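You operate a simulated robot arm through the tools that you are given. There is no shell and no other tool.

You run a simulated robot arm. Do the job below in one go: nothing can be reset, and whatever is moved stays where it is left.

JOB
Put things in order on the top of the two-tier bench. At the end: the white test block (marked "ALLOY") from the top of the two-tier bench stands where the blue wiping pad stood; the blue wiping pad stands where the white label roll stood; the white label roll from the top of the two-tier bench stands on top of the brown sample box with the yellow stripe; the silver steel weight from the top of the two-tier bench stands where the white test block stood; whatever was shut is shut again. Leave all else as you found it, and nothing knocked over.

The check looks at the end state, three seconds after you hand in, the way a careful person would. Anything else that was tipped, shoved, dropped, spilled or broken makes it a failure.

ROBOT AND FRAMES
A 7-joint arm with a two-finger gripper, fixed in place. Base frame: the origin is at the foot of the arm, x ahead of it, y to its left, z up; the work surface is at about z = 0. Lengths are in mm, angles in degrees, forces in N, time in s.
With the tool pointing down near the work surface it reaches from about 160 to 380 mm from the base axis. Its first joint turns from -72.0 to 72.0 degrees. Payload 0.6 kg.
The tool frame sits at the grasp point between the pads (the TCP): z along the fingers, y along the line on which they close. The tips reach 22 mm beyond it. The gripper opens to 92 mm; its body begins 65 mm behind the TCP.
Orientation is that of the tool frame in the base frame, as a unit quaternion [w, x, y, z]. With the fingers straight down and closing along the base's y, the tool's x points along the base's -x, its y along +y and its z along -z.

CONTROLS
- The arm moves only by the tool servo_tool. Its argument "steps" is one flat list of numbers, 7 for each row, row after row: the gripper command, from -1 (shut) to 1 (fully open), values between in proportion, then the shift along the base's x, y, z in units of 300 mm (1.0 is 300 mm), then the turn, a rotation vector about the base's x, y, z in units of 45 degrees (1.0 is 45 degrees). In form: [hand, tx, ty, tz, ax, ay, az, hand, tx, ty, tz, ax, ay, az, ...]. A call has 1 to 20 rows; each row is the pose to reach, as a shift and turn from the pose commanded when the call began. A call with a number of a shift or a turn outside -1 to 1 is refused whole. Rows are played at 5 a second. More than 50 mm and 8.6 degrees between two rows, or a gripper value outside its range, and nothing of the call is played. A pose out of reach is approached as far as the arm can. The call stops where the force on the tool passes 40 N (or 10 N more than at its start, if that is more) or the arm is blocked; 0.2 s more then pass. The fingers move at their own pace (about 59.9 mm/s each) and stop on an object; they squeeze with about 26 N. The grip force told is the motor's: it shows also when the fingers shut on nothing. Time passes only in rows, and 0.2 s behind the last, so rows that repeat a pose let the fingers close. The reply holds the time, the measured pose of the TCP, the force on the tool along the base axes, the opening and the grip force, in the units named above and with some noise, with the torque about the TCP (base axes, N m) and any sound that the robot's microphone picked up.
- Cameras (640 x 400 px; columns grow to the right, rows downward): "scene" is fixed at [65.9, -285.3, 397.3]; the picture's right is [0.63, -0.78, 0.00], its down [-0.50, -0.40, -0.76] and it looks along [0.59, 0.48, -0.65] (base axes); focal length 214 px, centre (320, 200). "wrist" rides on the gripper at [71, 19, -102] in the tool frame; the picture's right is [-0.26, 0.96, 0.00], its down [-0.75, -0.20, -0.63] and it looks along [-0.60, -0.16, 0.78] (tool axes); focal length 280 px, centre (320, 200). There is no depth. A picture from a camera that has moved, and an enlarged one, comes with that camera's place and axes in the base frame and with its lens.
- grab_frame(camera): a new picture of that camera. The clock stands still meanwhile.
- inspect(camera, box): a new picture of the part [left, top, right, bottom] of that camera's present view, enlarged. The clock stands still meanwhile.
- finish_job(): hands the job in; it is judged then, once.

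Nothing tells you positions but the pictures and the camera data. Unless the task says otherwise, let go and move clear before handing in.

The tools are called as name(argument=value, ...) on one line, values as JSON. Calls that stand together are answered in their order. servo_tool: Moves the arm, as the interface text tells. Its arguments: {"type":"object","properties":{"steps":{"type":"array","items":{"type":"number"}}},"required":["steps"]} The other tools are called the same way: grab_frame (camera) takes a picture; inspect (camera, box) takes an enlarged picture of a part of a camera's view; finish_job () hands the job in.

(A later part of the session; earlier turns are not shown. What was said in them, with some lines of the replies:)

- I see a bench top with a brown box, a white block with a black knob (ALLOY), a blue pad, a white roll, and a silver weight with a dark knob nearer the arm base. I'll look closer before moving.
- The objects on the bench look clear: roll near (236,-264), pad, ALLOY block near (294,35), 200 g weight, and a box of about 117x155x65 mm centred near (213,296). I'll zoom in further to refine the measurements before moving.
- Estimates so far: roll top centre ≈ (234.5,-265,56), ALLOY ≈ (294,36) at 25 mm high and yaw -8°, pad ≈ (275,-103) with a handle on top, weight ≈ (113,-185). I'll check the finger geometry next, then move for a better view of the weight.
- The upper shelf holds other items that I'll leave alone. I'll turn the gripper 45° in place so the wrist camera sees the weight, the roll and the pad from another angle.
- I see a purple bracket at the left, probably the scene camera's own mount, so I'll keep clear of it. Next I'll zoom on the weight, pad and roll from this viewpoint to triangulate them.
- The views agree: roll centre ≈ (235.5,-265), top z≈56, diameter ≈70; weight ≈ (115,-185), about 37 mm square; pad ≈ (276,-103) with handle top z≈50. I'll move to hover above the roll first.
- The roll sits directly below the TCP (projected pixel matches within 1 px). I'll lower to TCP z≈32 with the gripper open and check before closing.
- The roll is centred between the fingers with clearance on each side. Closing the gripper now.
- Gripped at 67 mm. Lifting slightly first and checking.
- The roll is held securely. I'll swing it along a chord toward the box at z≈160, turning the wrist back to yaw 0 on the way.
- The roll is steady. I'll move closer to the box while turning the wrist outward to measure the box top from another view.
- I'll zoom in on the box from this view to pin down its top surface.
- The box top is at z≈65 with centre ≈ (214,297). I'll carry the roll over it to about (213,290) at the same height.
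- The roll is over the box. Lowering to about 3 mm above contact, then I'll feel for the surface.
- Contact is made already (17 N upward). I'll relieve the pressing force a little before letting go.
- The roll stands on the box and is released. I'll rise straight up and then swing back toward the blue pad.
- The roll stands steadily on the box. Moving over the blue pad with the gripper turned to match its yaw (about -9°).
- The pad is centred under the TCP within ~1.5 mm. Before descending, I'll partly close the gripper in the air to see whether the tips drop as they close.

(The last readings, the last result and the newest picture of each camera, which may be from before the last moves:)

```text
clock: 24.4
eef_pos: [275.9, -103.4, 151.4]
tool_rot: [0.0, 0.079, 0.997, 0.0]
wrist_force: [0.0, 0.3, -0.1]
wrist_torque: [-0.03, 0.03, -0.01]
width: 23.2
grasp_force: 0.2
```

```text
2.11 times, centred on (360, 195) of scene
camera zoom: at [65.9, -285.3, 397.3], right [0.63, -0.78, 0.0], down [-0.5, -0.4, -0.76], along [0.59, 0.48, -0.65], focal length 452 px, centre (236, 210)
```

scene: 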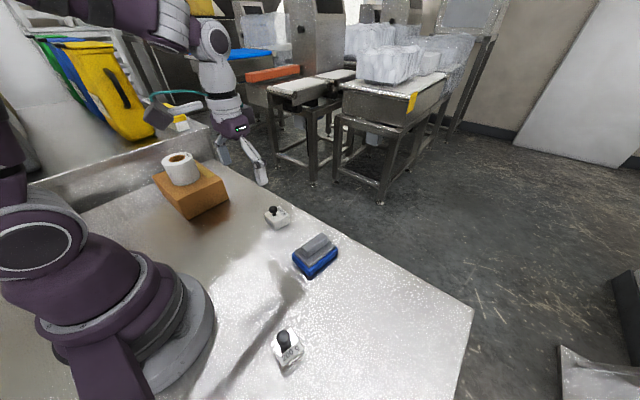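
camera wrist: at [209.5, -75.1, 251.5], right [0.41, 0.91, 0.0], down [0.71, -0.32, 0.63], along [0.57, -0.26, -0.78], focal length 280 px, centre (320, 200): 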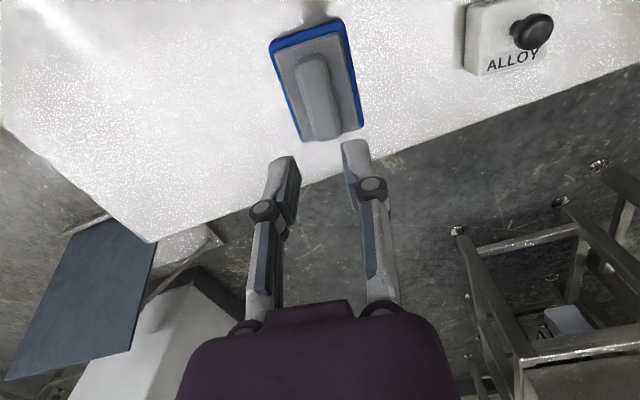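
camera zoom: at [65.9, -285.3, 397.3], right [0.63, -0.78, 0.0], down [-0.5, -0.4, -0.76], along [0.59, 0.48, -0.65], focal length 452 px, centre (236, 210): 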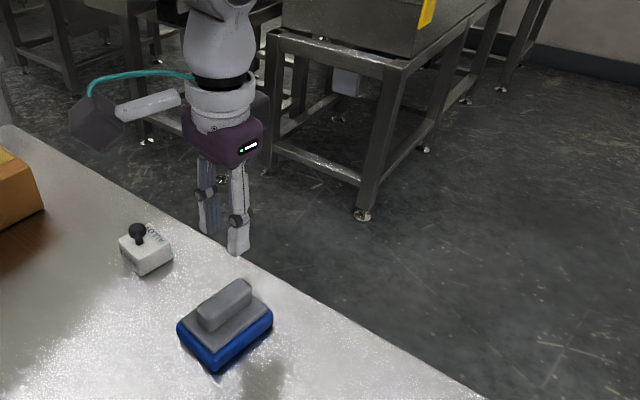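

The tips drop roughly 15 mm between fully open and nearly closed, so I'll account for that. I'll pre-open to ~50 mm and descend over the pad's handle to TCP z≈54.

servo_tool(steps=[0.09, -0.004, 0.002, 0, 0, 0, 0, 0.09, -0.004, 0.002, -0.05, 0, 0, 0, 0.09, -0.004, 0.002, -0.13, 0, 0, 0, 0.09, -0.004, 0.002, -0.2, 0, 0, 0, 0.09, -0.004, 0.002, -0.25, 0, 0, 0, 0.09, -0.004, 0.002, -0.29, 0, 0, 0, 0.09, -0.004, 0.002, -0.318, 0, 0, 0, 0.09, -0.004, 0.002, -0.318, 0, 0, 0])

grab_frame(camera="wrist")

inspect(camera="scene", box=[270, 170, 390, 290])

```text
clock: 26.2
eef_pos: [275.4, -103.3, 55.4]
tool_rot: [-0.001, 0.078, 0.997, -0.001]
wrist_force: [0.3, -0.5, -0.6]
wrist_torque: [0.04, 0.04, 0.0]
width: 50.3
grasp_force: 0.0
```

```text
taken
camera wrist: at [209.6, -74.0, 155.5], right [0.41, 0.91, 0.0], down [0.71, -0.32, 0.63], along [0.57, -0.26, -0.78], focal length 280 px, centre (320, 200)
```

wrist: 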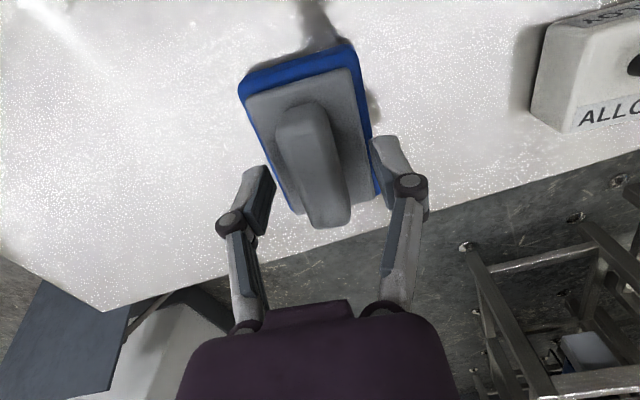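

```text
3.33 times, centred on (330, 230) of scene
camera zoom: at [65.9, -285.3, 397.3], right [0.63, -0.78, 0.0], down [-0.5, -0.4, -0.76], along [0.59, 0.48, -0.65], focal length 715 px, centre (287, 100)
```

zoom: 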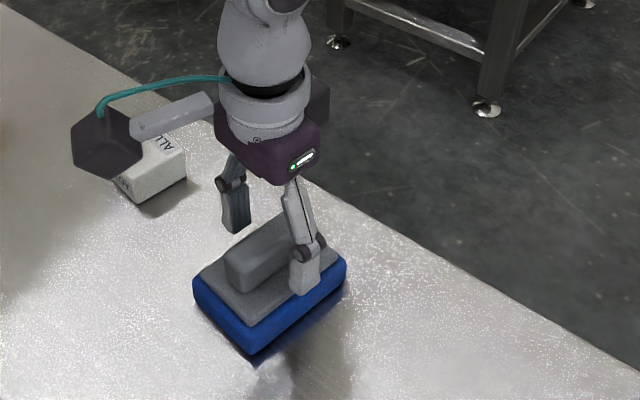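

The fingers straddle the handle properly. Closing.

servo_tool(steps=[-0.4, 0, 0, 0, 0, 0, 0, -1, 0, 0, 0, 0, 0, 0, -1, 0, 0, 0, 0, 0, 0, -1, 0, 0, 0, 0, 0, 0, -1, 0, 0, 0, 0, 0, 0])

grab_frame(camera="wrist")

inspect(camera="scene", box=[270, 170, 390, 290])

```text
clock: 27.4
eef_pos: [277.1, -104.9, 54.2]
tool_rot: [0.0, 0.078, 0.997, 0.0]
wrist_force: [0.4, 0.0, 0.9]
wrist_torque: [0.0, -0.02, 0.03]
width: 21.2
grasp_force: 26.0
```

```text
taken
camera wrist: at [209.7, -74.0, 155.7], right [0.41, 0.91, 0.0], down [0.71, -0.32, 0.63], along [0.57, -0.26, -0.78], focal length 280 px, centre (320, 200)
```

wrist: 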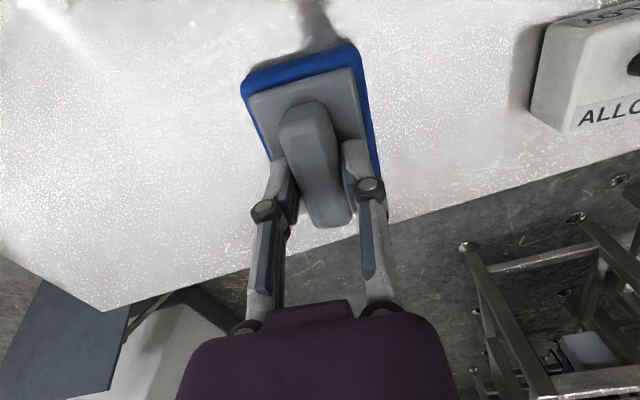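

```text
3.33 times, centred on (330, 230) of scene
camera zoom: at [65.9, -285.3, 397.3], right [0.63, -0.78, 0.0], down [-0.5, -0.4, -0.76], along [0.59, 0.48, -0.65], focal length 715 px, centre (287, 100)
```

zoom: 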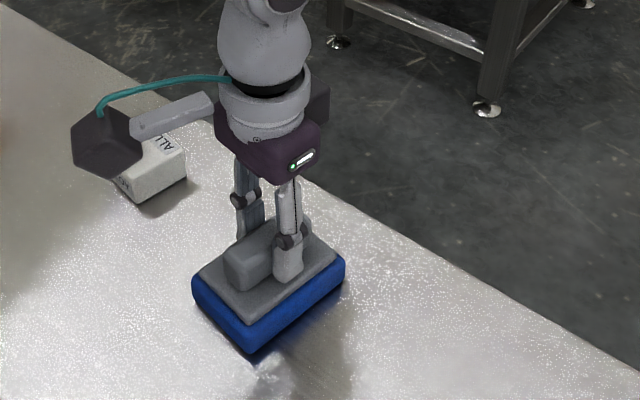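

The handle is gripped at 21 mm. Lifting the pad and carrying it to where the roll stood, (236,-266).

servo_tool(steps=[-1, 0, 0, 0.02, 0, 0, 0, -1, 0, 0, 0.06, 0, 0, 0, -1, 0, 0, 0.12, 0, 0, 0, -1, 0, 0, 0.19, 0, 0, 0, -1, -0.02, -0.08, 0.2, 0, 0, 0, -1, -0.04, -0.16, 0.2, 0, 0, 0, -1, -0.06, -0.25, 0.2, 0, 0, 0, -1, -0.083, -0.34, 0.2, 0, 0, 0, -1, -0.105, -0.43, 0.2, 0, 0, 0, -1, -0.123, -0.5, 0.2, 0, 0, 0, -1, -0.1333, -0.54, 0.2, 0, 0, 0, -1, -0.1333, -0.54, 0.2, 0, 0, 0])

grab_frame(camera="wrist")

grab_frame(camera="scene")

```text
clock: 30.0
eef_pos: [235.8, -266.4, 115.6]
tool_rot: [0.0, 0.078, 0.997, 0.0]
wrist_force: [0.5, 0.6, -0.8]
wrist_torque: [0.03, -0.01, -0.01]
width: 21.2
grasp_force: 25.6
```

```text
taken
camera wrist: at [168.9, -236.2, 216.8], right [0.41, 0.91, 0.0], down [0.71, -0.32, 0.63], along [0.57, -0.26, -0.78], focal length 280 px, centre (320, 200)
```

wrist: 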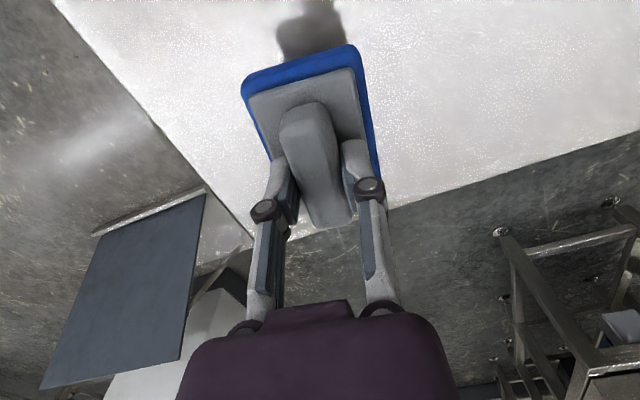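

```text
taken
```

scene: 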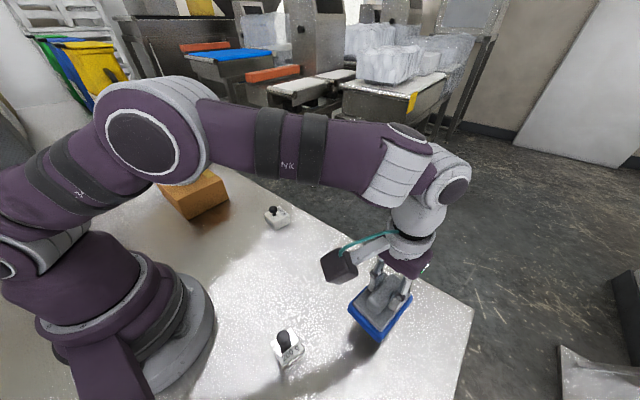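

The pad is over the target at (236,-266). Lowering to just above the surface.

servo_tool(steps=[-1, 0, 0, -0.06, 0, 0, 0, -1, 0, 0, -0.12, 0, 0, 0, -1, 0, 0, -0.16, 0, 0, 0, -1, 0, 0, -0.18, 0, 0, 0, -1, 0, 0, -0.193, 0, 0, 0, -1, 0, 0, -0.193, 0, 0, 0])

```text
clock: 31.4
eef_pos: [236.7, -267.5, 57.8]
tool_rot: [0.0, 0.079, 0.997, 0.0]
wrist_force: [0.2, 0.1, -0.8]
wrist_torque: [0.03, -0.02, -0.03]
width: 21.1
grasp_force: 26.4
```

servo_tool(steps=[-1, 0, 0, -0.003, 0, 0, 0, -1, 0, 0, -0.006, 0, 0, 0, -1, 0, 0, -0.006, 0, 0, 0])

inspect(camera="scene", box=[310, 230, 450, 370])

```text
clock: 32.2
eef_pos: [236.2, -266.0, 55.3]
tool_rot: [0.0, 0.079, 0.997, 0.0]
wrist_force: [0.0, -1.1, -0.8]
wrist_torque: [-0.01, -0.01, 0.01]
width: 21.0
grasp_force: 26.6
```

```text
2.86 times, centred on (380, 300) of scene
camera zoom: at [65.9, -285.3, 397.3], right [0.63, -0.78, 0.0], down [-0.5, -0.4, -0.76], along [0.59, 0.48, -0.65], focal length 613 px, centre (149, -86)
```

zoom: 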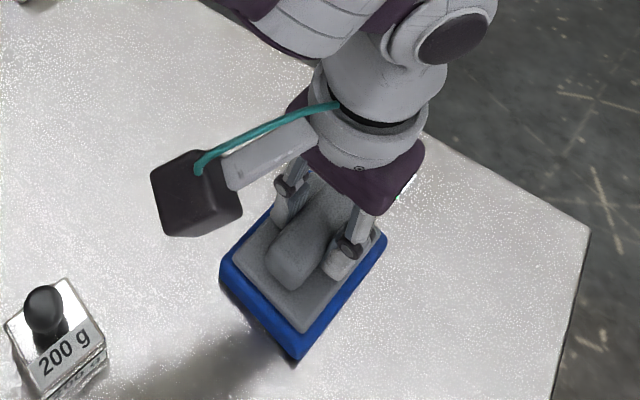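

servo_tool(steps=[-1, 0, 0, -0.002, 0, 0, 0, -1, 0, 0, -0.003, 0, 0, 0, -1, 0, 0, -0.003, 0, 0, 0])

```text
clock: 33.0
eef_pos: [235.3, -266.0, 55.5]
tool_rot: [0.001, 0.078, 0.997, 0.001]
wrist_force: [0.2, 0.3, -0.7]
wrist_torque: [-0.01, 0.02, -0.02]
width: 21.4
grasp_force: 25.8
```

servo_tool(steps=[-1, 0, 0, -0.002, 0, 0, 0, -1, 0, 0, -0.004, 0, 0, 0, -1, 0, 0, -0.004, 0, 0, 0])

```text
clock: 33.8
eef_pos: [235.6, -266.3, 54.0]
tool_rot: [0.001, 0.079, 0.997, -0.002]
wrist_force: [-4.9, 1.6, 20.1]
wrist_torque: [0.03, 0.18, 0.0]
width: 21.0
grasp_force: 26.4
```

Contact (20 N). Backing off about 1 mm, then opening to let go.

servo_tool(steps=[-1, 0, 0, 0.0025, 0, 0, 0, -1, 0, 0, 0.0025, 0, 0, 0, -0.4, 0, 0, 0.0025, 0, 0, 0, -0.2, 0, 0, 0.0025, 0, 0, 0, 0.05, 0, 0, 0.0025, 0, 0, 0, 0.09, 0, 0, 0.0025, 0, 0, 0, 0.09, 0, 0, 0.0025, 0, 0, 0])

grab_frame(camera="wrist")

inspect(camera="scene", box=[310, 230, 450, 370])

```text
clock: 35.4
eef_pos: [234.9, -266.6, 55.1]
tool_rot: [-0.001, 0.078, 0.997, 0.0]
wrist_force: [-0.5, -0.2, 0.3]
wrist_torque: [0.0, 0.01, 0.01]
width: 50.2
grasp_force: 0.0
```

```text
taken
camera wrist: at [169.5, -236.3, 155.5], right [0.41, 0.91, 0.0], down [0.71, -0.32, 0.63], along [0.57, -0.26, -0.78], focal length 280 px, centre (320, 200)
```

wrist: 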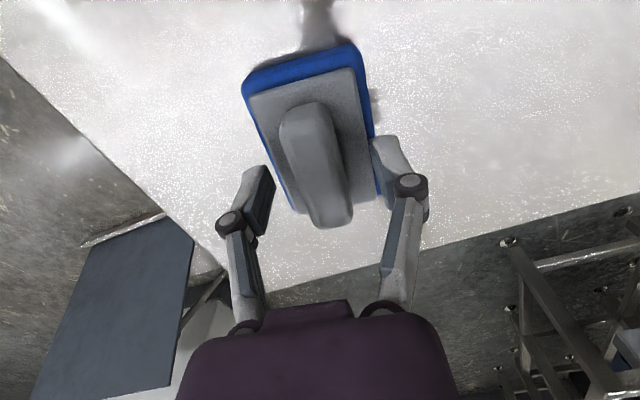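

```text
2.86 times, centred on (380, 300) of scene
camera zoom: at [65.9, -285.3, 397.3], right [0.63, -0.78, 0.0], down [-0.5, -0.4, -0.76], along [0.59, 0.48, -0.65], focal length 613 px, centre (149, -86)
```

zoom: 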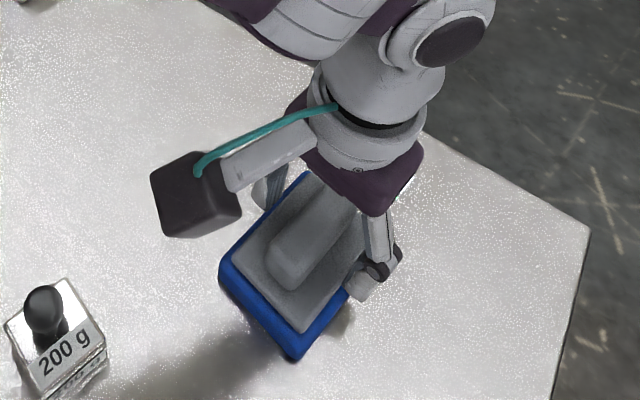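

The pad is set down and released. Rising and heading to the ALLOY block.

servo_tool(steps=[0.3, 0, 0, 0.06, 0, 0, 0, 1, 0, 0, 0.16, 0, 0, 0, 1, 0, 0, 0.27, 0, 0, 0, 1, 0.01, 0.04, 0.318, 0, 0, 0, 1, 0.03, 0.14, 0.318, 0, 0, 0, 1, 0.05, 0.25, 0.318, 0, 0, 0, 1, 0.07, 0.36, 0.318, 0, 0, 0, 1, 0.1, 0.5, 0.318, 0, 0, 0, 1, 0.12, 0.61, 0.318, 0, 0, 0, 1, 0.14, 0.72, 0.318, 0, 0, 0, 1, 0.165, 0.83, 0.318, 0, 0, 0, 1, 0.18, 0.92, 0.318, 0, 0, 0, 1, 0.19, 0.98, 0.318, 0, 0, 0, 1, 0.195, 1.0, 0.318, 0, 0, 0, 1, 0.195, 1.0, 0.318, 0, 0, 0])

grab_frame(camera="wrist")

inspect(camera="wrist", box=[260, 40, 380, 140])

grab_frame(camera="scene")

```text
clock: 38.6
eef_pos: [294.7, 34.6, 149.5]
tool_rot: [0.0, 0.078, 0.997, 0.0]
wrist_force: [-0.4, 0.3, 0.6]
wrist_torque: [0.03, -0.02, -0.04]
width: 91.8
grasp_force: 0.0
```

```text
taken
camera wrist: at [227.8, 65.0, 250.6], right [0.41, 0.91, 0.0], down [0.71, -0.32, 0.63], along [0.57, -0.26, -0.78], focal length 280 px, centre (320, 200)
```

wrist: 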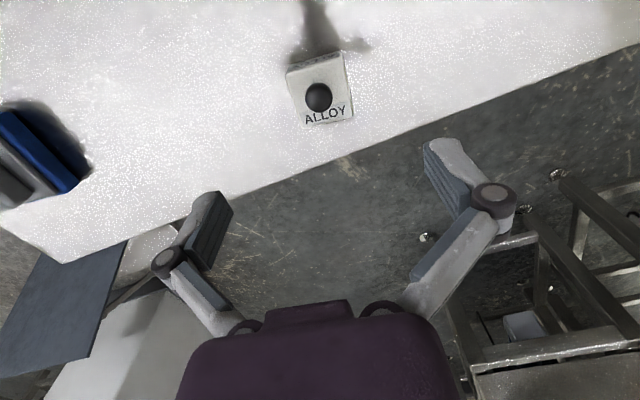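

```text
4.00 times, centred on (320, 90) of wrist
camera zoom: at [227.8, 65.0, 250.6], right [0.41, 0.91, 0.0], down [0.71, -0.32, 0.63], along [0.57, -0.26, -0.78], focal length 1122 px, centre (320, 640)
```

zoom: 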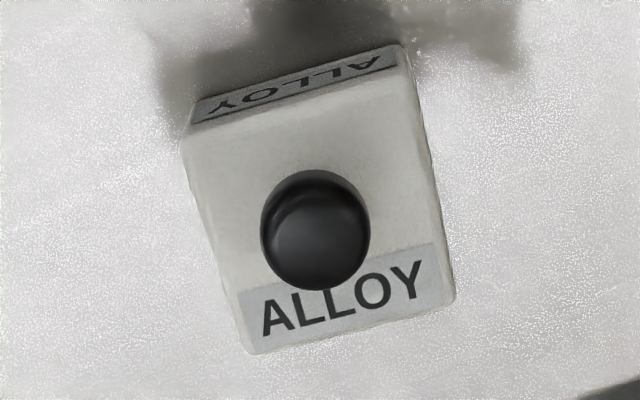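

```text
taken
```

scene: 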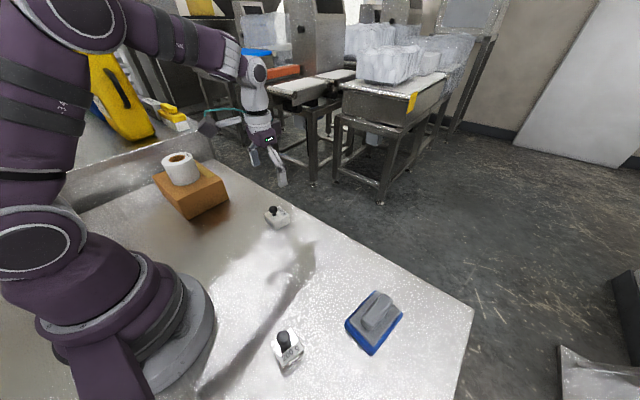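

The ALLOY block is centred under the TCP within 1 mm and aligned in yaw. Descending to TCP z≈28 with a 70 mm opening.

servo_tool(steps=[0.52, 0.003, 0.001, -0.08, 0, 0, 0, 0.52, 0.003, 0.001, -0.17, 0, 0, 0, 0.52, 0.003, 0.001, -0.25, 0, 0, 0, 0.52, 0.003, 0.001, -0.31, 0, 0, 0, 0.52, 0.003, 0.001, -0.35, 0, 0, 0, 0.52, 0.003, 0.001, -0.38, 0, 0, 0, 0.52, 0.003, 0.001, -0.403, 0, 0, 0, 0.52, 0.003, 0.001, -0.403, 0, 0, 0])

grab_frame(camera="wrist")

inspect(camera="scene", box=[220, 140, 340, 250])

```text
clock: 40.4
eef_pos: [294.8, 34.4, 29.3]
tool_rot: [0.0, 0.079, 0.997, 0.0]
wrist_force: [-0.8, 0.4, -0.2]
wrist_torque: [0.03, 0.01, -0.01]
width: 69.9
grasp_force: 0.1
```

```text
taken
camera wrist: at [228.8, 64.6, 129.8], right [0.41, 0.91, 0.0], down [0.71, -0.32, 0.63], along [0.57, -0.26, -0.78], focal length 280 px, centre (320, 200)
```

wrist: 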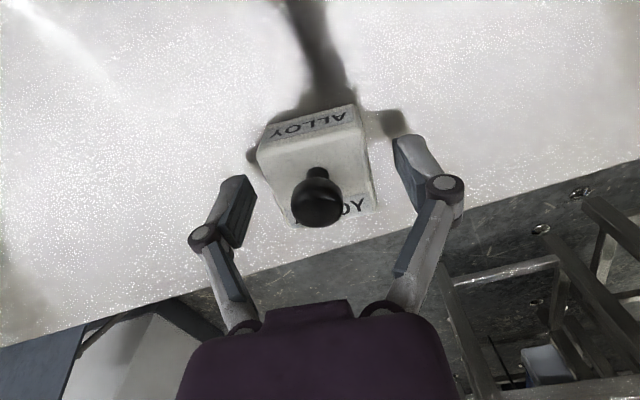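

```text
3.64 times, centred on (280, 195) of scene
camera zoom: at [65.9, -285.3, 397.3], right [0.63, -0.78, 0.0], down [-0.5, -0.4, -0.76], along [0.59, 0.48, -0.65], focal length 780 px, centre (466, 218)
```

zoom: 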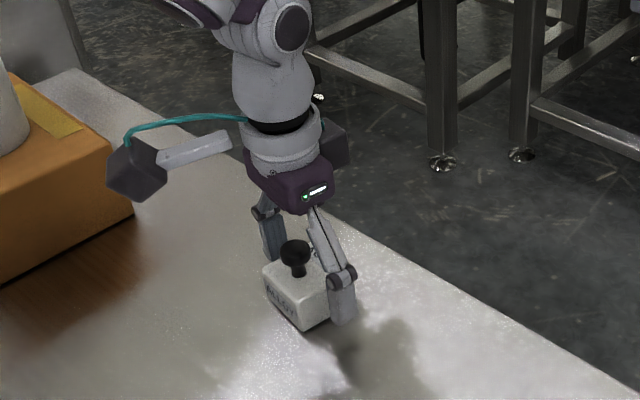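

The fingers straddle the block symmetrically. Closing.

servo_tool(steps=[0.1, 0, 0, 0, 0, 0, 0, -1, 0, 0, 0, 0, 0, 0, -1, 0, 0, 0, 0, 0, 0, -1, 0, 0, 0, 0, 0, 0, -1, 0, 0, 0, 0, 0, 0])

grab_frame(camera="wrist")

```text
clock: 41.6
eef_pos: [294.6, 35.0, 29.1]
tool_rot: [0.0, 0.079, 0.997, 0.0]
wrist_force: [-0.6, 1.6, 4.6]
wrist_torque: [0.03, 0.03, 0.0]
width: 45.4
grasp_force: 26.4
```

```text
taken
camera wrist: at [228.8, 64.7, 129.9], right [0.41, 0.91, 0.0], down [0.71, -0.32, 0.63], along [0.57, -0.26, -0.78], focal length 280 px, centre (320, 200)
```

wrist: 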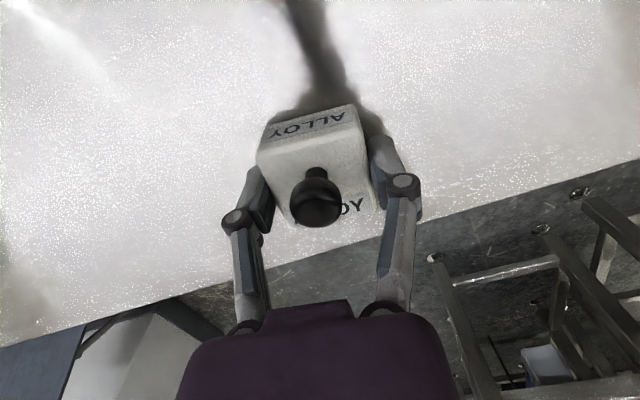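

Gripped at 45 mm. Lifting and carrying the block to the pad's old place at about (276,-104).

servo_tool(steps=[-1, 0, 0, 0.02, 0, 0, 0, -1, 0, 0, 0.06, 0, 0, 0, -1, 0, 0, 0.12, 0, 0, 0, -1, 0, 0, 0.18, 0, 0, 0, -1, -0.006, -0.05, 0.2, 0, 0, 0, -1, -0.018, -0.13, 0.2, 0, 0, 0, -1, -0.03, -0.22, 0.2, 0, 0, 0, -1, -0.042, -0.31, 0.2, 0, 0, 0, -1, -0.054, -0.39, 0.2, 0, 0, 0, -1, -0.062, -0.44, 0.2, 0, 0, 0, -1, -0.065, -0.462, 0.2, 0, 0, 0, -1, -0.065, -0.462, 0.2, 0, 0, 0])

grab_frame(camera="wrist")

grab_frame(camera="scene")

```text
clock: 44.2
eef_pos: [276.6, -104.4, 89.4]
tool_rot: [0.0, 0.079, 0.997, 0.0]
wrist_force: [-0.5, -0.8, -1.2]
wrist_torque: [-0.02, 0.01, 0.0]
width: 45.3
grasp_force: 25.9
```

```text
taken
camera wrist: at [209.9, -75.0, 190.4], right [0.41, 0.91, 0.0], down [0.71, -0.32, 0.63], along [0.57, -0.26, -0.78], focal length 280 px, centre (320, 200)
```

wrist: 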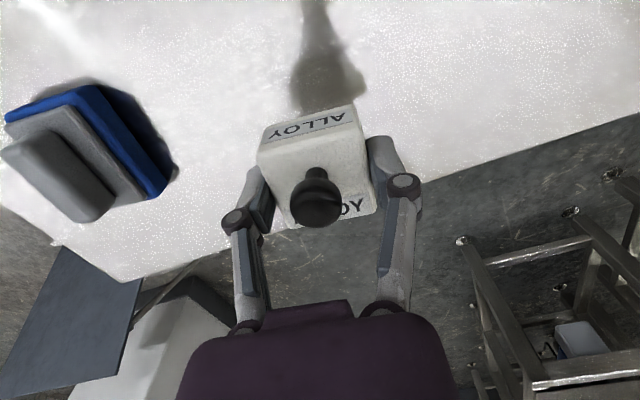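

```text
taken
```

scene: 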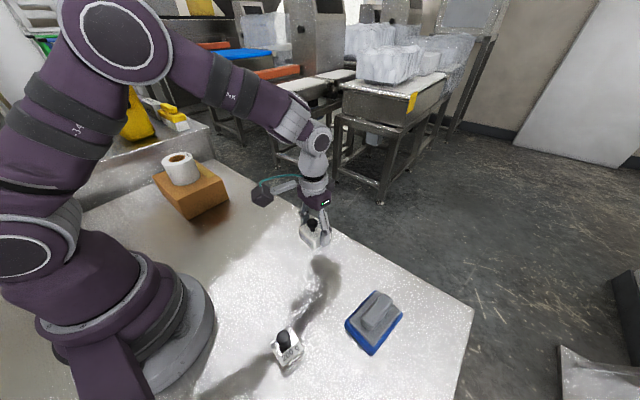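

The block is over the pad's old spot. Lowering to near the surface, then feeling for contact.

servo_tool(steps=[-1, 0, 0, -0.06, 0, 0, 0, -1, 0, 0, -0.12, 0, 0, 0, -1, 0, 0, -0.16, 0, 0, 0, -1, 0, 0, -0.18, 0, 0, 0, -1, 0, 0, -0.192, 0, 0, 0, -1, 0, 0, -0.192, 0, 0, 0])

servo_tool(steps=[-1, 0, 0, -0.0025, 0, 0, 0, -1, 0, 0, -0.005, 0, 0, 0, -1, 0, 0, -0.005, 0, 0, 0])

```text
clock: 45.6
eef_pos: [274.8, -105.4, 31.7]
tool_rot: [0.0, 0.078, 0.997, 0.0]
wrist_force: [0.0, 0.4, -1.8]
wrist_torque: [0.01, 0.0, 0.03]
width: 45.2
grasp_force: 25.6
```

```text
clock: 46.4
eef_pos: [275.1, -105.1, 29.4]
tool_rot: [0.0, 0.078, 0.997, 0.0]
wrist_force: [0.1, -0.6, -0.3]
wrist_torque: [0.0, -0.01, 0.01]
width: 45.6
grasp_force: 26.0
```

servo_tool(steps=[-1, 0, 0, -0.001, 0, 0, 0, -1, 0, 0, -0.002, 0, 0, 0, -1, 0, 0, -0.002, 0, 0, 0])

```text
clock: 47.2
eef_pos: [274.3, -105.5, 29.7]
tool_rot: [0.0, 0.078, 0.997, 0.0]
wrist_force: [0.5, -0.7, -0.7]
wrist_torque: [-0.02, 0.0, -0.01]
width: 45.5
grasp_force: 26.1
```

servo_tool(steps=[-1, 0, 0, -0.001, 0, 0, 0, -1, 0, 0, -0.002, 0, 0, 0, -1, 0, 0, -0.002, 0, 0, 0])

```text
clock: 48.0
eef_pos: [275.0, -104.7, 28.7]
tool_rot: [0.001, 0.079, 0.997, -0.001]
wrist_force: [-0.3, 0.9, 18.1]
wrist_torque: [0.06, 0.14, -0.03]
width: 45.3
grasp_force: 25.4
```

Contact. Backing off slightly and releasing.

servo_tool(steps=[-1, 0, 0, 0.0015, 0, 0, 0, -1, 0, 0, 0.0015, 0, 0, 0, 0.05, 0, 0, 0.0015, 0, 0, 0, 0.2, 0, 0, 0.0015, 0, 0, 0, 0.45, 0, 0, 0.0015, 0, 0, 0, 0.52, 0, 0, 0.0015, 0, 0, 0, 0.52, 0, 0, 0.0015, 0, 0, 0])

grab_frame(camera="wrist")

inspect(camera="scene", box=[260, 180, 380, 290])

```text
clock: 49.6
eef_pos: [276.2, -104.8, 30.3]
tool_rot: [-0.001, 0.078, 0.997, 0.0]
wrist_force: [0.1, -0.7, -0.7]
wrist_torque: [-0.01, -0.01, 0.0]
width: 69.8
grasp_force: 0.1
```

```text
taken
camera wrist: at [209.7, -74.5, 130.0], right [0.41, 0.91, 0.0], down [0.71, -0.32, 0.63], along [0.57, -0.26, -0.78], focal length 280 px, centre (320, 200)
```

wrist: 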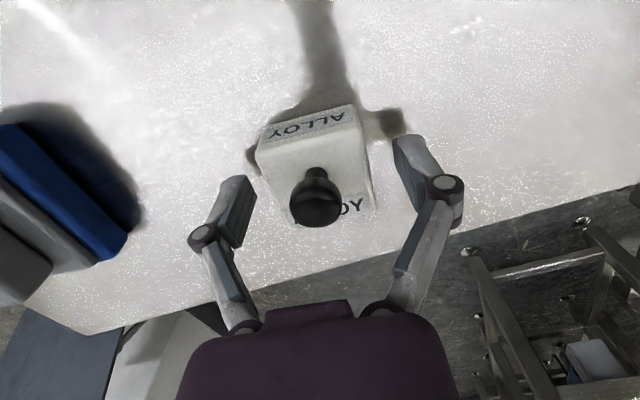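

```text
3.64 times, centred on (320, 235) of scene
camera zoom: at [65.9, -285.3, 397.3], right [0.63, -0.78, 0.0], down [-0.5, -0.4, -0.76], along [0.59, 0.48, -0.65], focal length 780 px, centre (320, 73)
```

zoom: 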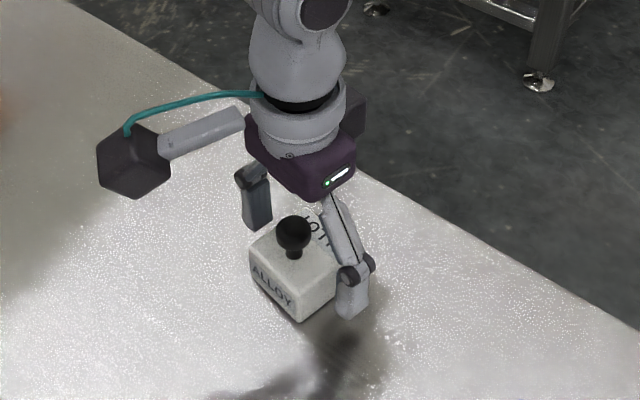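

ALLOY stands where the pad was. Rising and moving over the steel weight near (115,-185), turning slightly to its yaw of about -13°.

servo_tool(steps=[0.6, 0, 0, 0.06, 0, 0, 0, 1, 0, 0, 0.18, 0, 0, 0, 1, 0, 0, 0.3, 0, 0, 0, 1, 0, 0, 0.402, 0, 0, 0, 1, -0.06, -0.03, 0.402, 0, 0, -0.011, 1, -0.14, -0.07, 0.402, 0, 0, -0.022, 1, -0.22, -0.11, 0.402, 0, 0, -0.036, 1, -0.3, -0.15, 0.402, 0, 0, -0.05, 1, -0.38, -0.19, 0.402, 0, 0, -0.063, 1, -0.46, -0.23, 0.402, 0, 0, -0.077, 1, -0.51, -0.255, 0.402, 0, 0, -0.085, 1, -0.535, -0.268, 0.402, 0, 0, -0.089, 1, -0.535, -0.268, 0.402, 0, 0, -0.089])

grab_frame(camera="wrist")

inspect(camera="wrist", box=[260, 40, 380, 140])

grab_frame(camera="scene")

```text
clock: 52.4
eef_pos: [116.2, -186.2, 149.2]
tool_rot: [0.0, 0.113, 0.994, 0.0]
wrist_force: [0.5, -0.2, 0.0]
wrist_torque: [0.01, -0.02, 0.02]
width: 92.0
grasp_force: 0.0
```

```text
taken
camera wrist: at [52.2, -151.2, 250.8], right [0.47, 0.88, 0.0], down [0.69, -0.37, 0.63], along [0.55, -0.3, -0.78], focal length 280 px, centre (320, 200)
```

wrist: 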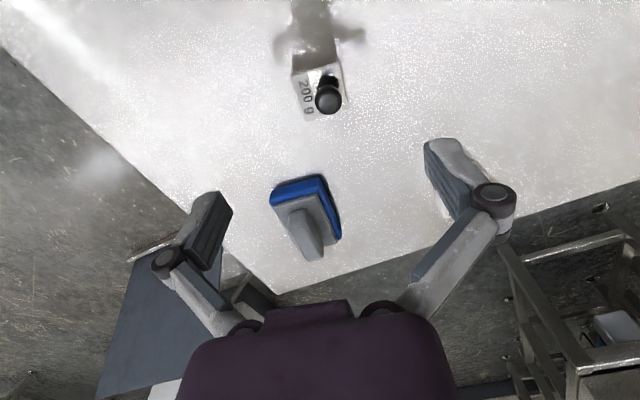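

```text
4.00 times, centred on (320, 90) of wrist
camera zoom: at [52.2, -151.2, 250.8], right [0.47, 0.88, 0.0], down [0.69, -0.37, 0.63], along [0.55, -0.3, -0.78], focal length 1122 px, centre (320, 640)
```

zoom: 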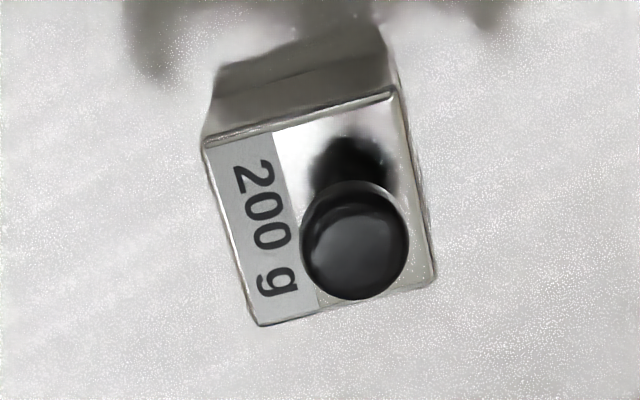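

```text
taken
```

scene: 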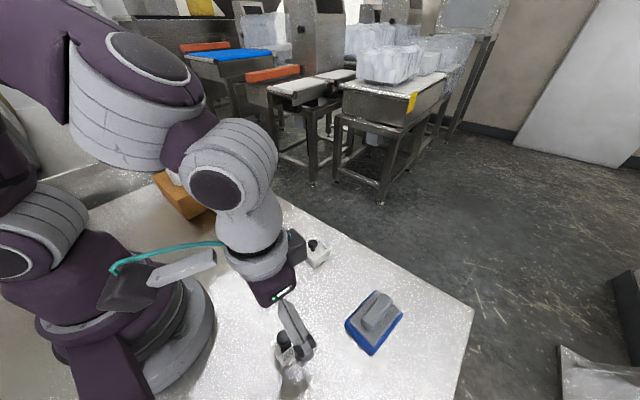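

The weight is centred under the TCP within 1 mm. Descending with a 65 mm opening.

servo_tool(steps=[0.41, -0.001, 0.003, -0.08, 0, 0, 0, 0.41, -0.001, 0.003, -0.16, 0, 0, 0, 0.41, -0.001, 0.003, -0.24, 0, 0, 0, 0.41, -0.001, 0.003, -0.3, 0, 0, 0, 0.41, -0.001, 0.003, -0.345, 0, 0, 0, 0.41, -0.001, 0.003, -0.38, 0, 0, 0, 0.41, -0.001, 0.003, -0.401, 0, 0, 0, 0.41, -0.001, 0.003, -0.401, 0, 0, 0])

grab_frame(camera="wrist")

grab_frame(camera="scene")

```text
clock: 54.2
eef_pos: [114.1, -183.9, 28.8]
tool_rot: [0.0, 0.114, 0.994, -0.001]
wrist_force: [-0.1, -0.6, 1.2]
wrist_torque: [-0.01, 0.01, 0.01]
width: 64.8
grasp_force: 0.0
```

```text
taken
camera wrist: at [51.5, -150.4, 130.7], right [0.47, 0.88, 0.0], down [0.69, -0.37, 0.63], along [0.55, -0.3, -0.78], focal length 280 px, centre (320, 200)
```

wrist: 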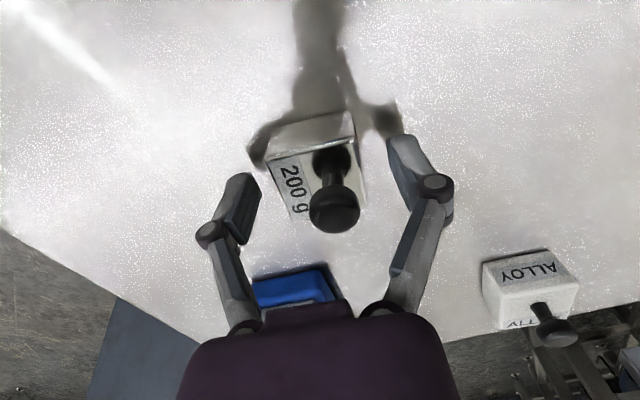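

```text
taken
```

scene: 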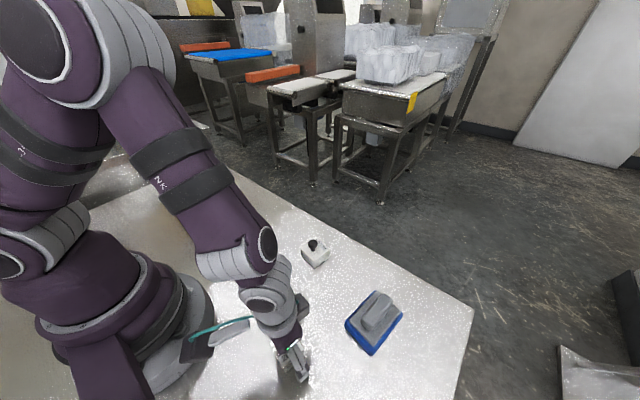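

The fingers straddle the weight. Closing.

servo_tool(steps=[0.0, 0, 0, 0, 0, 0, 0, -1, 0, 0, 0, 0, 0, 0, -1, 0, 0, 0, 0, 0, 0, -1, 0, 0, 0, 0, 0, 0, -1, 0, 0, 0, 0, 0, 0])

grab_frame(camera="wrist")

```text
clock: 55.4
eef_pos: [115.1, -186.3, 30.2]
tool_rot: [-0.001, 0.113, 0.994, 0.0]
wrist_force: [0.2, 0.7, 5.5]
wrist_torque: [0.01, -0.01, -0.04]
width: 39.7
grasp_force: 25.8
```

```text
taken
camera wrist: at [51.5, -150.4, 130.9], right [0.47, 0.88, 0.0], down [0.69, -0.37, 0.63], along [0.55, -0.3, -0.78], focal length 280 px, centre (320, 200)
```

wrist: 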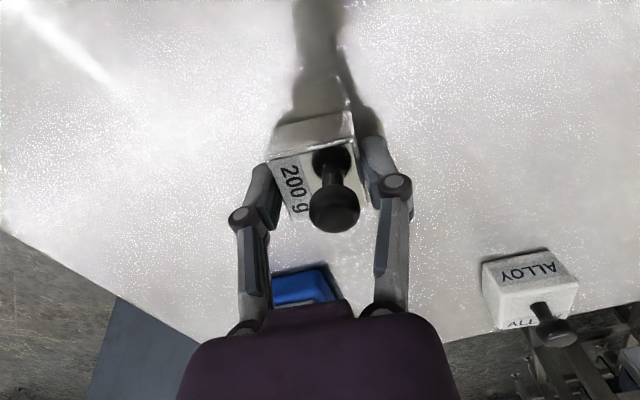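

Gripped at 40 mm. Lifting the weight and carrying it to where ALLOY stood, about (295.5,35).

servo_tool(steps=[-1, 0, 0, 0.02, 0, 0, 0, -1, 0, 0, 0.06, 0, 0, 0, -1, 0, 0, 0.13, 0, 0, 0, -1, 0, 0, 0.2, 0, 0, 0, -1, 0, 0, 0.267, 0, 0, 0, -1, 0.03, 0.0365, 0.267, 0, 0, 0, -1, 0.09, 0.1095, 0.267, 0, 0, 0, -1, 0.15, 0.1825, 0.267, 0, 0, 0, -1, 0.21, 0.2555, 0.267, 0, 0, 0, -1, 0.27, 0.3285, 0.267, 0, 0, 0, -1, 0.33, 0.4015, 0.267, 0, 0, 0, -1, 0.39, 0.4745, 0.267, 0, 0, 0, -1, 0.45, 0.5475, 0.267, 0, 0, 0, -1, 0.51, 0.6205, 0.267, 0, 0, 0, -1, 0.57, 0.6935, 0.267, 0, 0, 0, -1, 0.6, 0.73, 0.267, 0, 0, 0, -1, 0.6, 0.73, 0.267, 0, 0, 0])

grab_frame(camera="wrist")

grab_frame(camera="scene")

```text
clock: 59.0
eef_pos: [294.6, 34.0, 111.5]
tool_rot: [0.0, 0.113, 0.994, 0.0]
wrist_force: [-0.4, 0.1, -1.8]
wrist_torque: [0.06, 0.01, -0.02]
width: 39.8
grasp_force: 26.2
```

```text
taken
camera wrist: at [231.0, 68.8, 211.7], right [0.47, 0.88, 0.0], down [0.69, -0.37, 0.63], along [0.55, -0.3, -0.78], focal length 280 px, centre (320, 200)
```

wrist: 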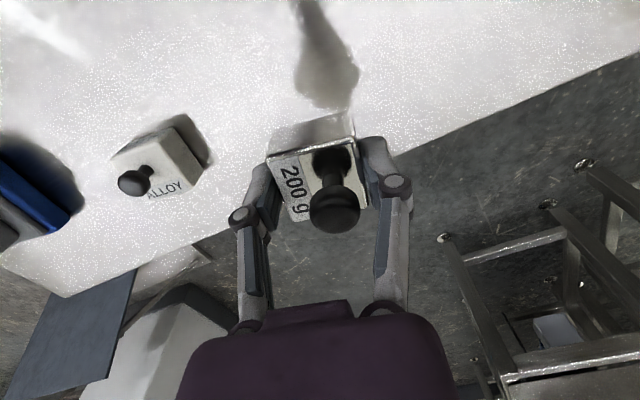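

```text
taken
```

scene: 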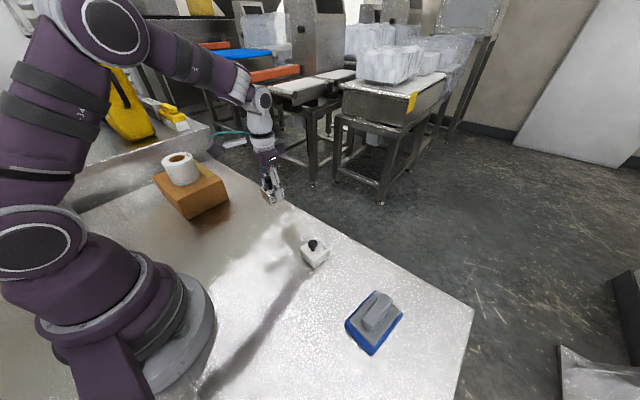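

The weight is over ALLOY's old spot. Lowering to near the surface.

servo_tool(steps=[-1, 0, 0, -0.06, 0, 0, 0, -1, 0, 0, -0.13, 0, 0, 0, -1, 0, 0, -0.19, 0, 0, 0, -1, 0, 0, -0.23, 0, 0, 0, -1, 0, 0, -0.25, 0, 0, 0, -1, 0, 0, -0.26, 0, 0, 0, -1, 0, 0, -0.26, 0, 0, 0])

servo_tool(steps=[-1, 0, 0, -0.0015, 0, 0, 0, -1, 0, 0, -0.003, 0, 0, 0, -1, 0, 0, -0.003, 0, 0, 0])

```text
clock: 60.6
eef_pos: [294.0, 34.6, 32.2]
tool_rot: [-0.001, 0.113, 0.994, -0.001]
wrist_force: [0.1, -0.6, -2.5]
wrist_torque: [0.03, 0.02, 0.01]
width: 39.6
grasp_force: 25.7
```

```text
clock: 61.4
eef_pos: [294.7, 35.0, 31.1]
tool_rot: [0.0, 0.113, 0.994, 0.0]
wrist_force: [-0.7, 0.1, -1.9]
wrist_torque: [-0.01, -0.03, -0.01]
width: 39.8
grasp_force: 26.5
```

servo_tool(steps=[-1, 0, 0, -0.001, 0, 0, 0, -1, 0, 0, -0.002, 0, 0, 0, -1, 0, 0, -0.002, 0, 0, 0])

servo_tool(steps=[-1, 0, 0, -0.001, 0, 0, 0, -1, 0, 0, -0.002, 0, 0, 0, -1, 0, 0, -0.002, 0, 0, 0])

```text
clock: 62.2
eef_pos: [293.8, 34.5, 30.2]
tool_rot: [0.0, 0.113, 0.994, 0.0]
wrist_force: [-0.7, -0.2, -1.6]
wrist_torque: [-0.03, -0.01, 0.01]
width: 39.8
grasp_force: 26.5
```

```text
clock: 63.0
eef_pos: [295.1, 35.5, 29.0]
tool_rot: [0.0, 0.113, 0.994, 0.0]
wrist_force: [-1.3, 0.4, 18.1]
wrist_torque: [0.07, 0.07, -0.01]
width: 39.6
grasp_force: 25.9
```

Contact with the surface. Backing off half a millimetre and releasing.

servo_tool(steps=[-1, 0, 0, 0.0015, 0, 0, 0, -1, 0, 0, 0.0015, 0, 0, 0, -0.05, 0, 0, 0.0015, 0, 0, 0, 0.1, 0, 0, 0.0015, 0, 0, 0, 0.35, 0, 0, 0.0015, 0, 0, 0, 0.45, 0, 0, 0.0015, 0, 0, 0, 0.45, 0, 0, 0.0015, 0, 0, 0])

grab_frame(camera="wrist")

inspect(camera="scene", box=[220, 140, 340, 250])

```text
clock: 64.6
eef_pos: [294.4, 33.5, 28.9]
tool_rot: [0.0, 0.112, 0.994, -0.001]
wrist_force: [0.2, -0.7, 0.2]
wrist_torque: [-0.01, 0.01, 0.0]
width: 66.6
grasp_force: 0.1
```

```text
taken
camera wrist: at [230.5, 69.1, 130.9], right [0.47, 0.88, 0.0], down [0.69, -0.37, 0.63], along [0.55, -0.3, -0.78], focal length 280 px, centre (320, 200)
```

wrist: 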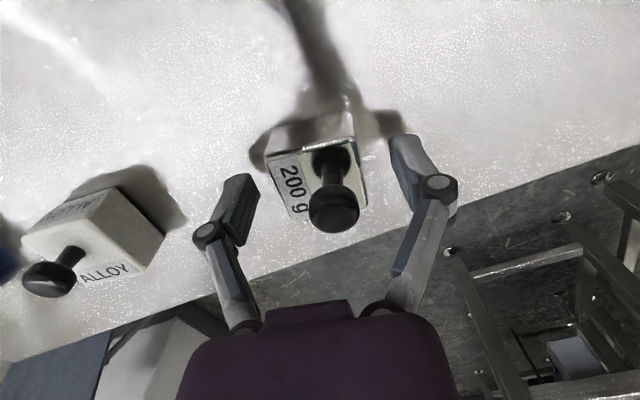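

```text
3.64 times, centred on (280, 195) of scene
camera zoom: at [65.9, -285.3, 397.3], right [0.63, -0.78, 0.0], down [-0.5, -0.4, -0.76], along [0.59, 0.48, -0.65], focal length 780 px, centre (466, 218)
```

zoom: 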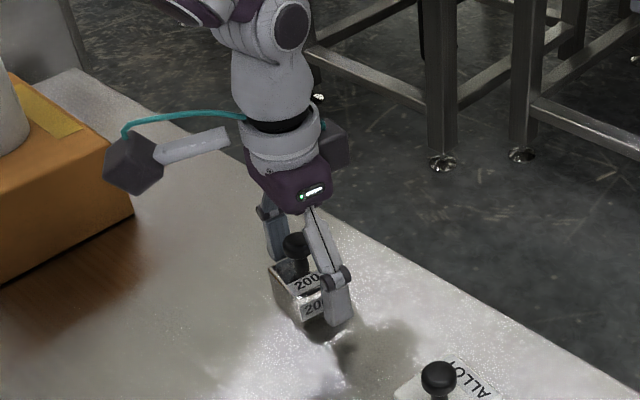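

The weight is released and standing. Rising straight up and moving to a clear position to check everything.

servo_tool(steps=[0.5, 0, 0, 0.06, 0, 0, 0, 0.7, 0, 0, 0.16, 0, 0, 0, 1, 0, 0, 0.28, 0, 0, 0, 1, 0, 0, 0.4, 0, 0, 0, 1, -0.05, -0.04, 0.5, 0, 0, 0.05, 1, -0.11, -0.09, 0.6, 0, 0, 0.1, 1, -0.17, -0.14, 0.7, 0, 0, 0.15, 1, -0.23, -0.19, 0.8, 0, 0, 0.2, 1, -0.28, -0.23, 0.89, 0, 0, 0.25, 1, -0.32, -0.267, 0.95, 0, 0, 0.289, 1, -0.32, -0.267, 0.95, 0, 0, 0.289])

grab_frame(camera="scene")

grab_frame(camera="wrist")

inspect(camera="scene", box=[240, 180, 440, 305])

inspect(camera="scene", box=[240, 275, 440, 400])

inspect(camera="scene", box=[120, 130, 280, 230])

```text
clock: 67.0
eef_pos: [199.3, -47.9, 314.7]
tool_rot: [0.0, 0.0, 1.0, 0.0]
wrist_force: [-0.5, -1.0, -0.7]
wrist_torque: [0.01, 0.02, -0.01]
width: 92.1
grasp_force: 0.0
```

```text
taken
```

scene: 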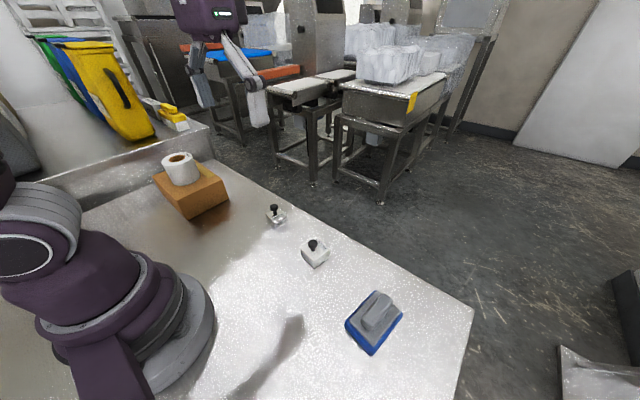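

```text
taken
camera wrist: at [129.4, -29.1, 416.1], right [0.26, 0.97, 0.0], down [0.75, -0.2, 0.63], along [0.6, -0.16, -0.78], focal length 280 px, centre (320, 200)
```

wrist: 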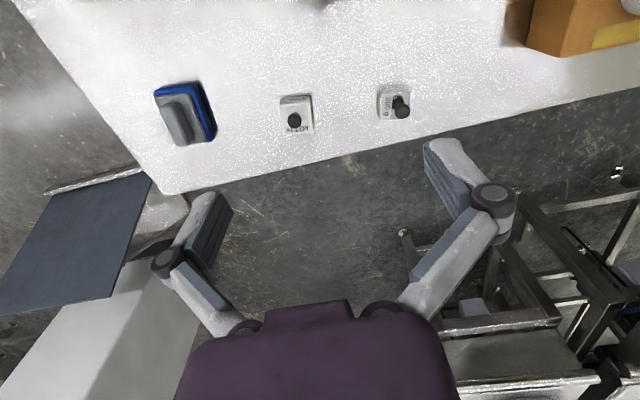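

```text
3.20 times, centred on (340, 242) of scene
camera zoom: at [65.8, -285.3, 397.3], right [0.63, -0.78, 0.0], down [-0.5, -0.4, -0.76], along [0.59, 0.48, -0.65], focal length 686 px, centre (256, 64)
```

zoom: 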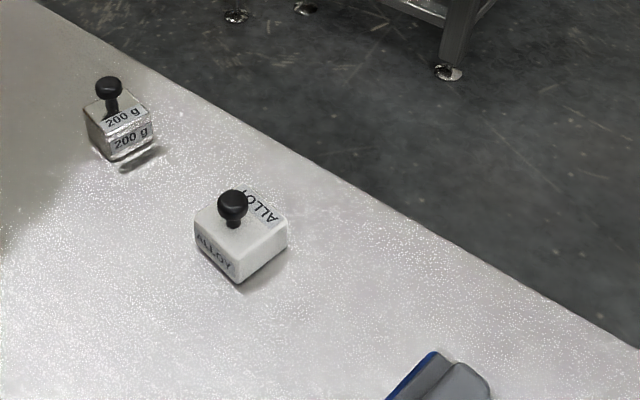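

```text
3.20 times, centred on (340, 338) of scene
camera zoom: at [65.8, -285.3, 397.3], right [0.63, -0.78, 0.0], down [-0.5, -0.4, -0.76], along [0.59, 0.48, -0.65], focal length 686 px, centre (256, -240)
```

zoom: 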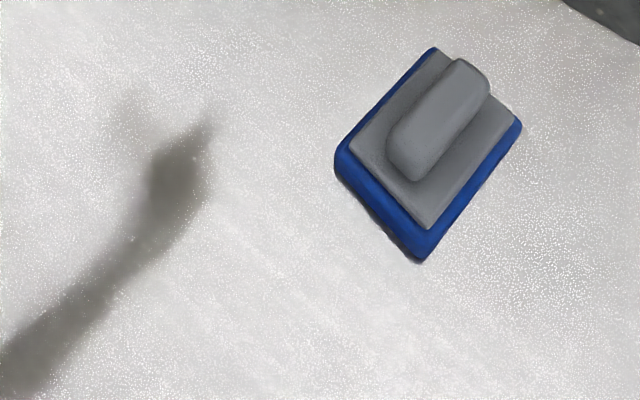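

```text
4.00 times, centred on (200, 180) of scene
camera zoom: at [65.8, -285.3, 397.3], right [0.63, -0.78, 0.0], down [-0.5, -0.4, -0.76], along [0.59, 0.48, -0.65], focal length 858 px, centre (800, 280)
```

zoom: 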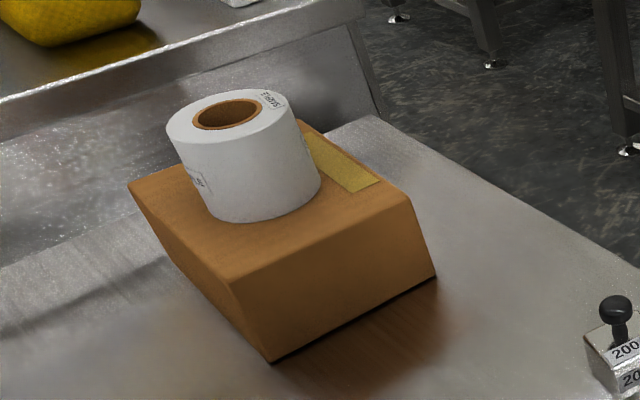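

Everything checks out. The weight stands where ALLOY was, ALLOY where the pad was, and the pad where the roll was. The roll is upright on the box, the box hasn't moved, and the arm is clear with its gripper empty. Handing in.

finish_job()

```text
The job is handed in.
```

All four items are in their new places and the job is handed in; no verdict came back with the hand-in. My last pictures showed:

- **White label roll:** it stands upright on top of the brown sample box. The box has not moved, and the roll does not cover the yellow stripe.
- **Blue wiping pad:** it stands where the label roll stood, within about 2 mm by the scene camera.
- **White "ALLOY" block:** it stands where the pad stood, within about 1 mm.
- **Silver 200 g weight:** it stands where the ALLOY block stood, within about 1 mm.

I found nothing shut that needed opening, so there was nothing to shut again. The items on the upper shelf were left alone. The arm finished clear of everything with the gripper empty.
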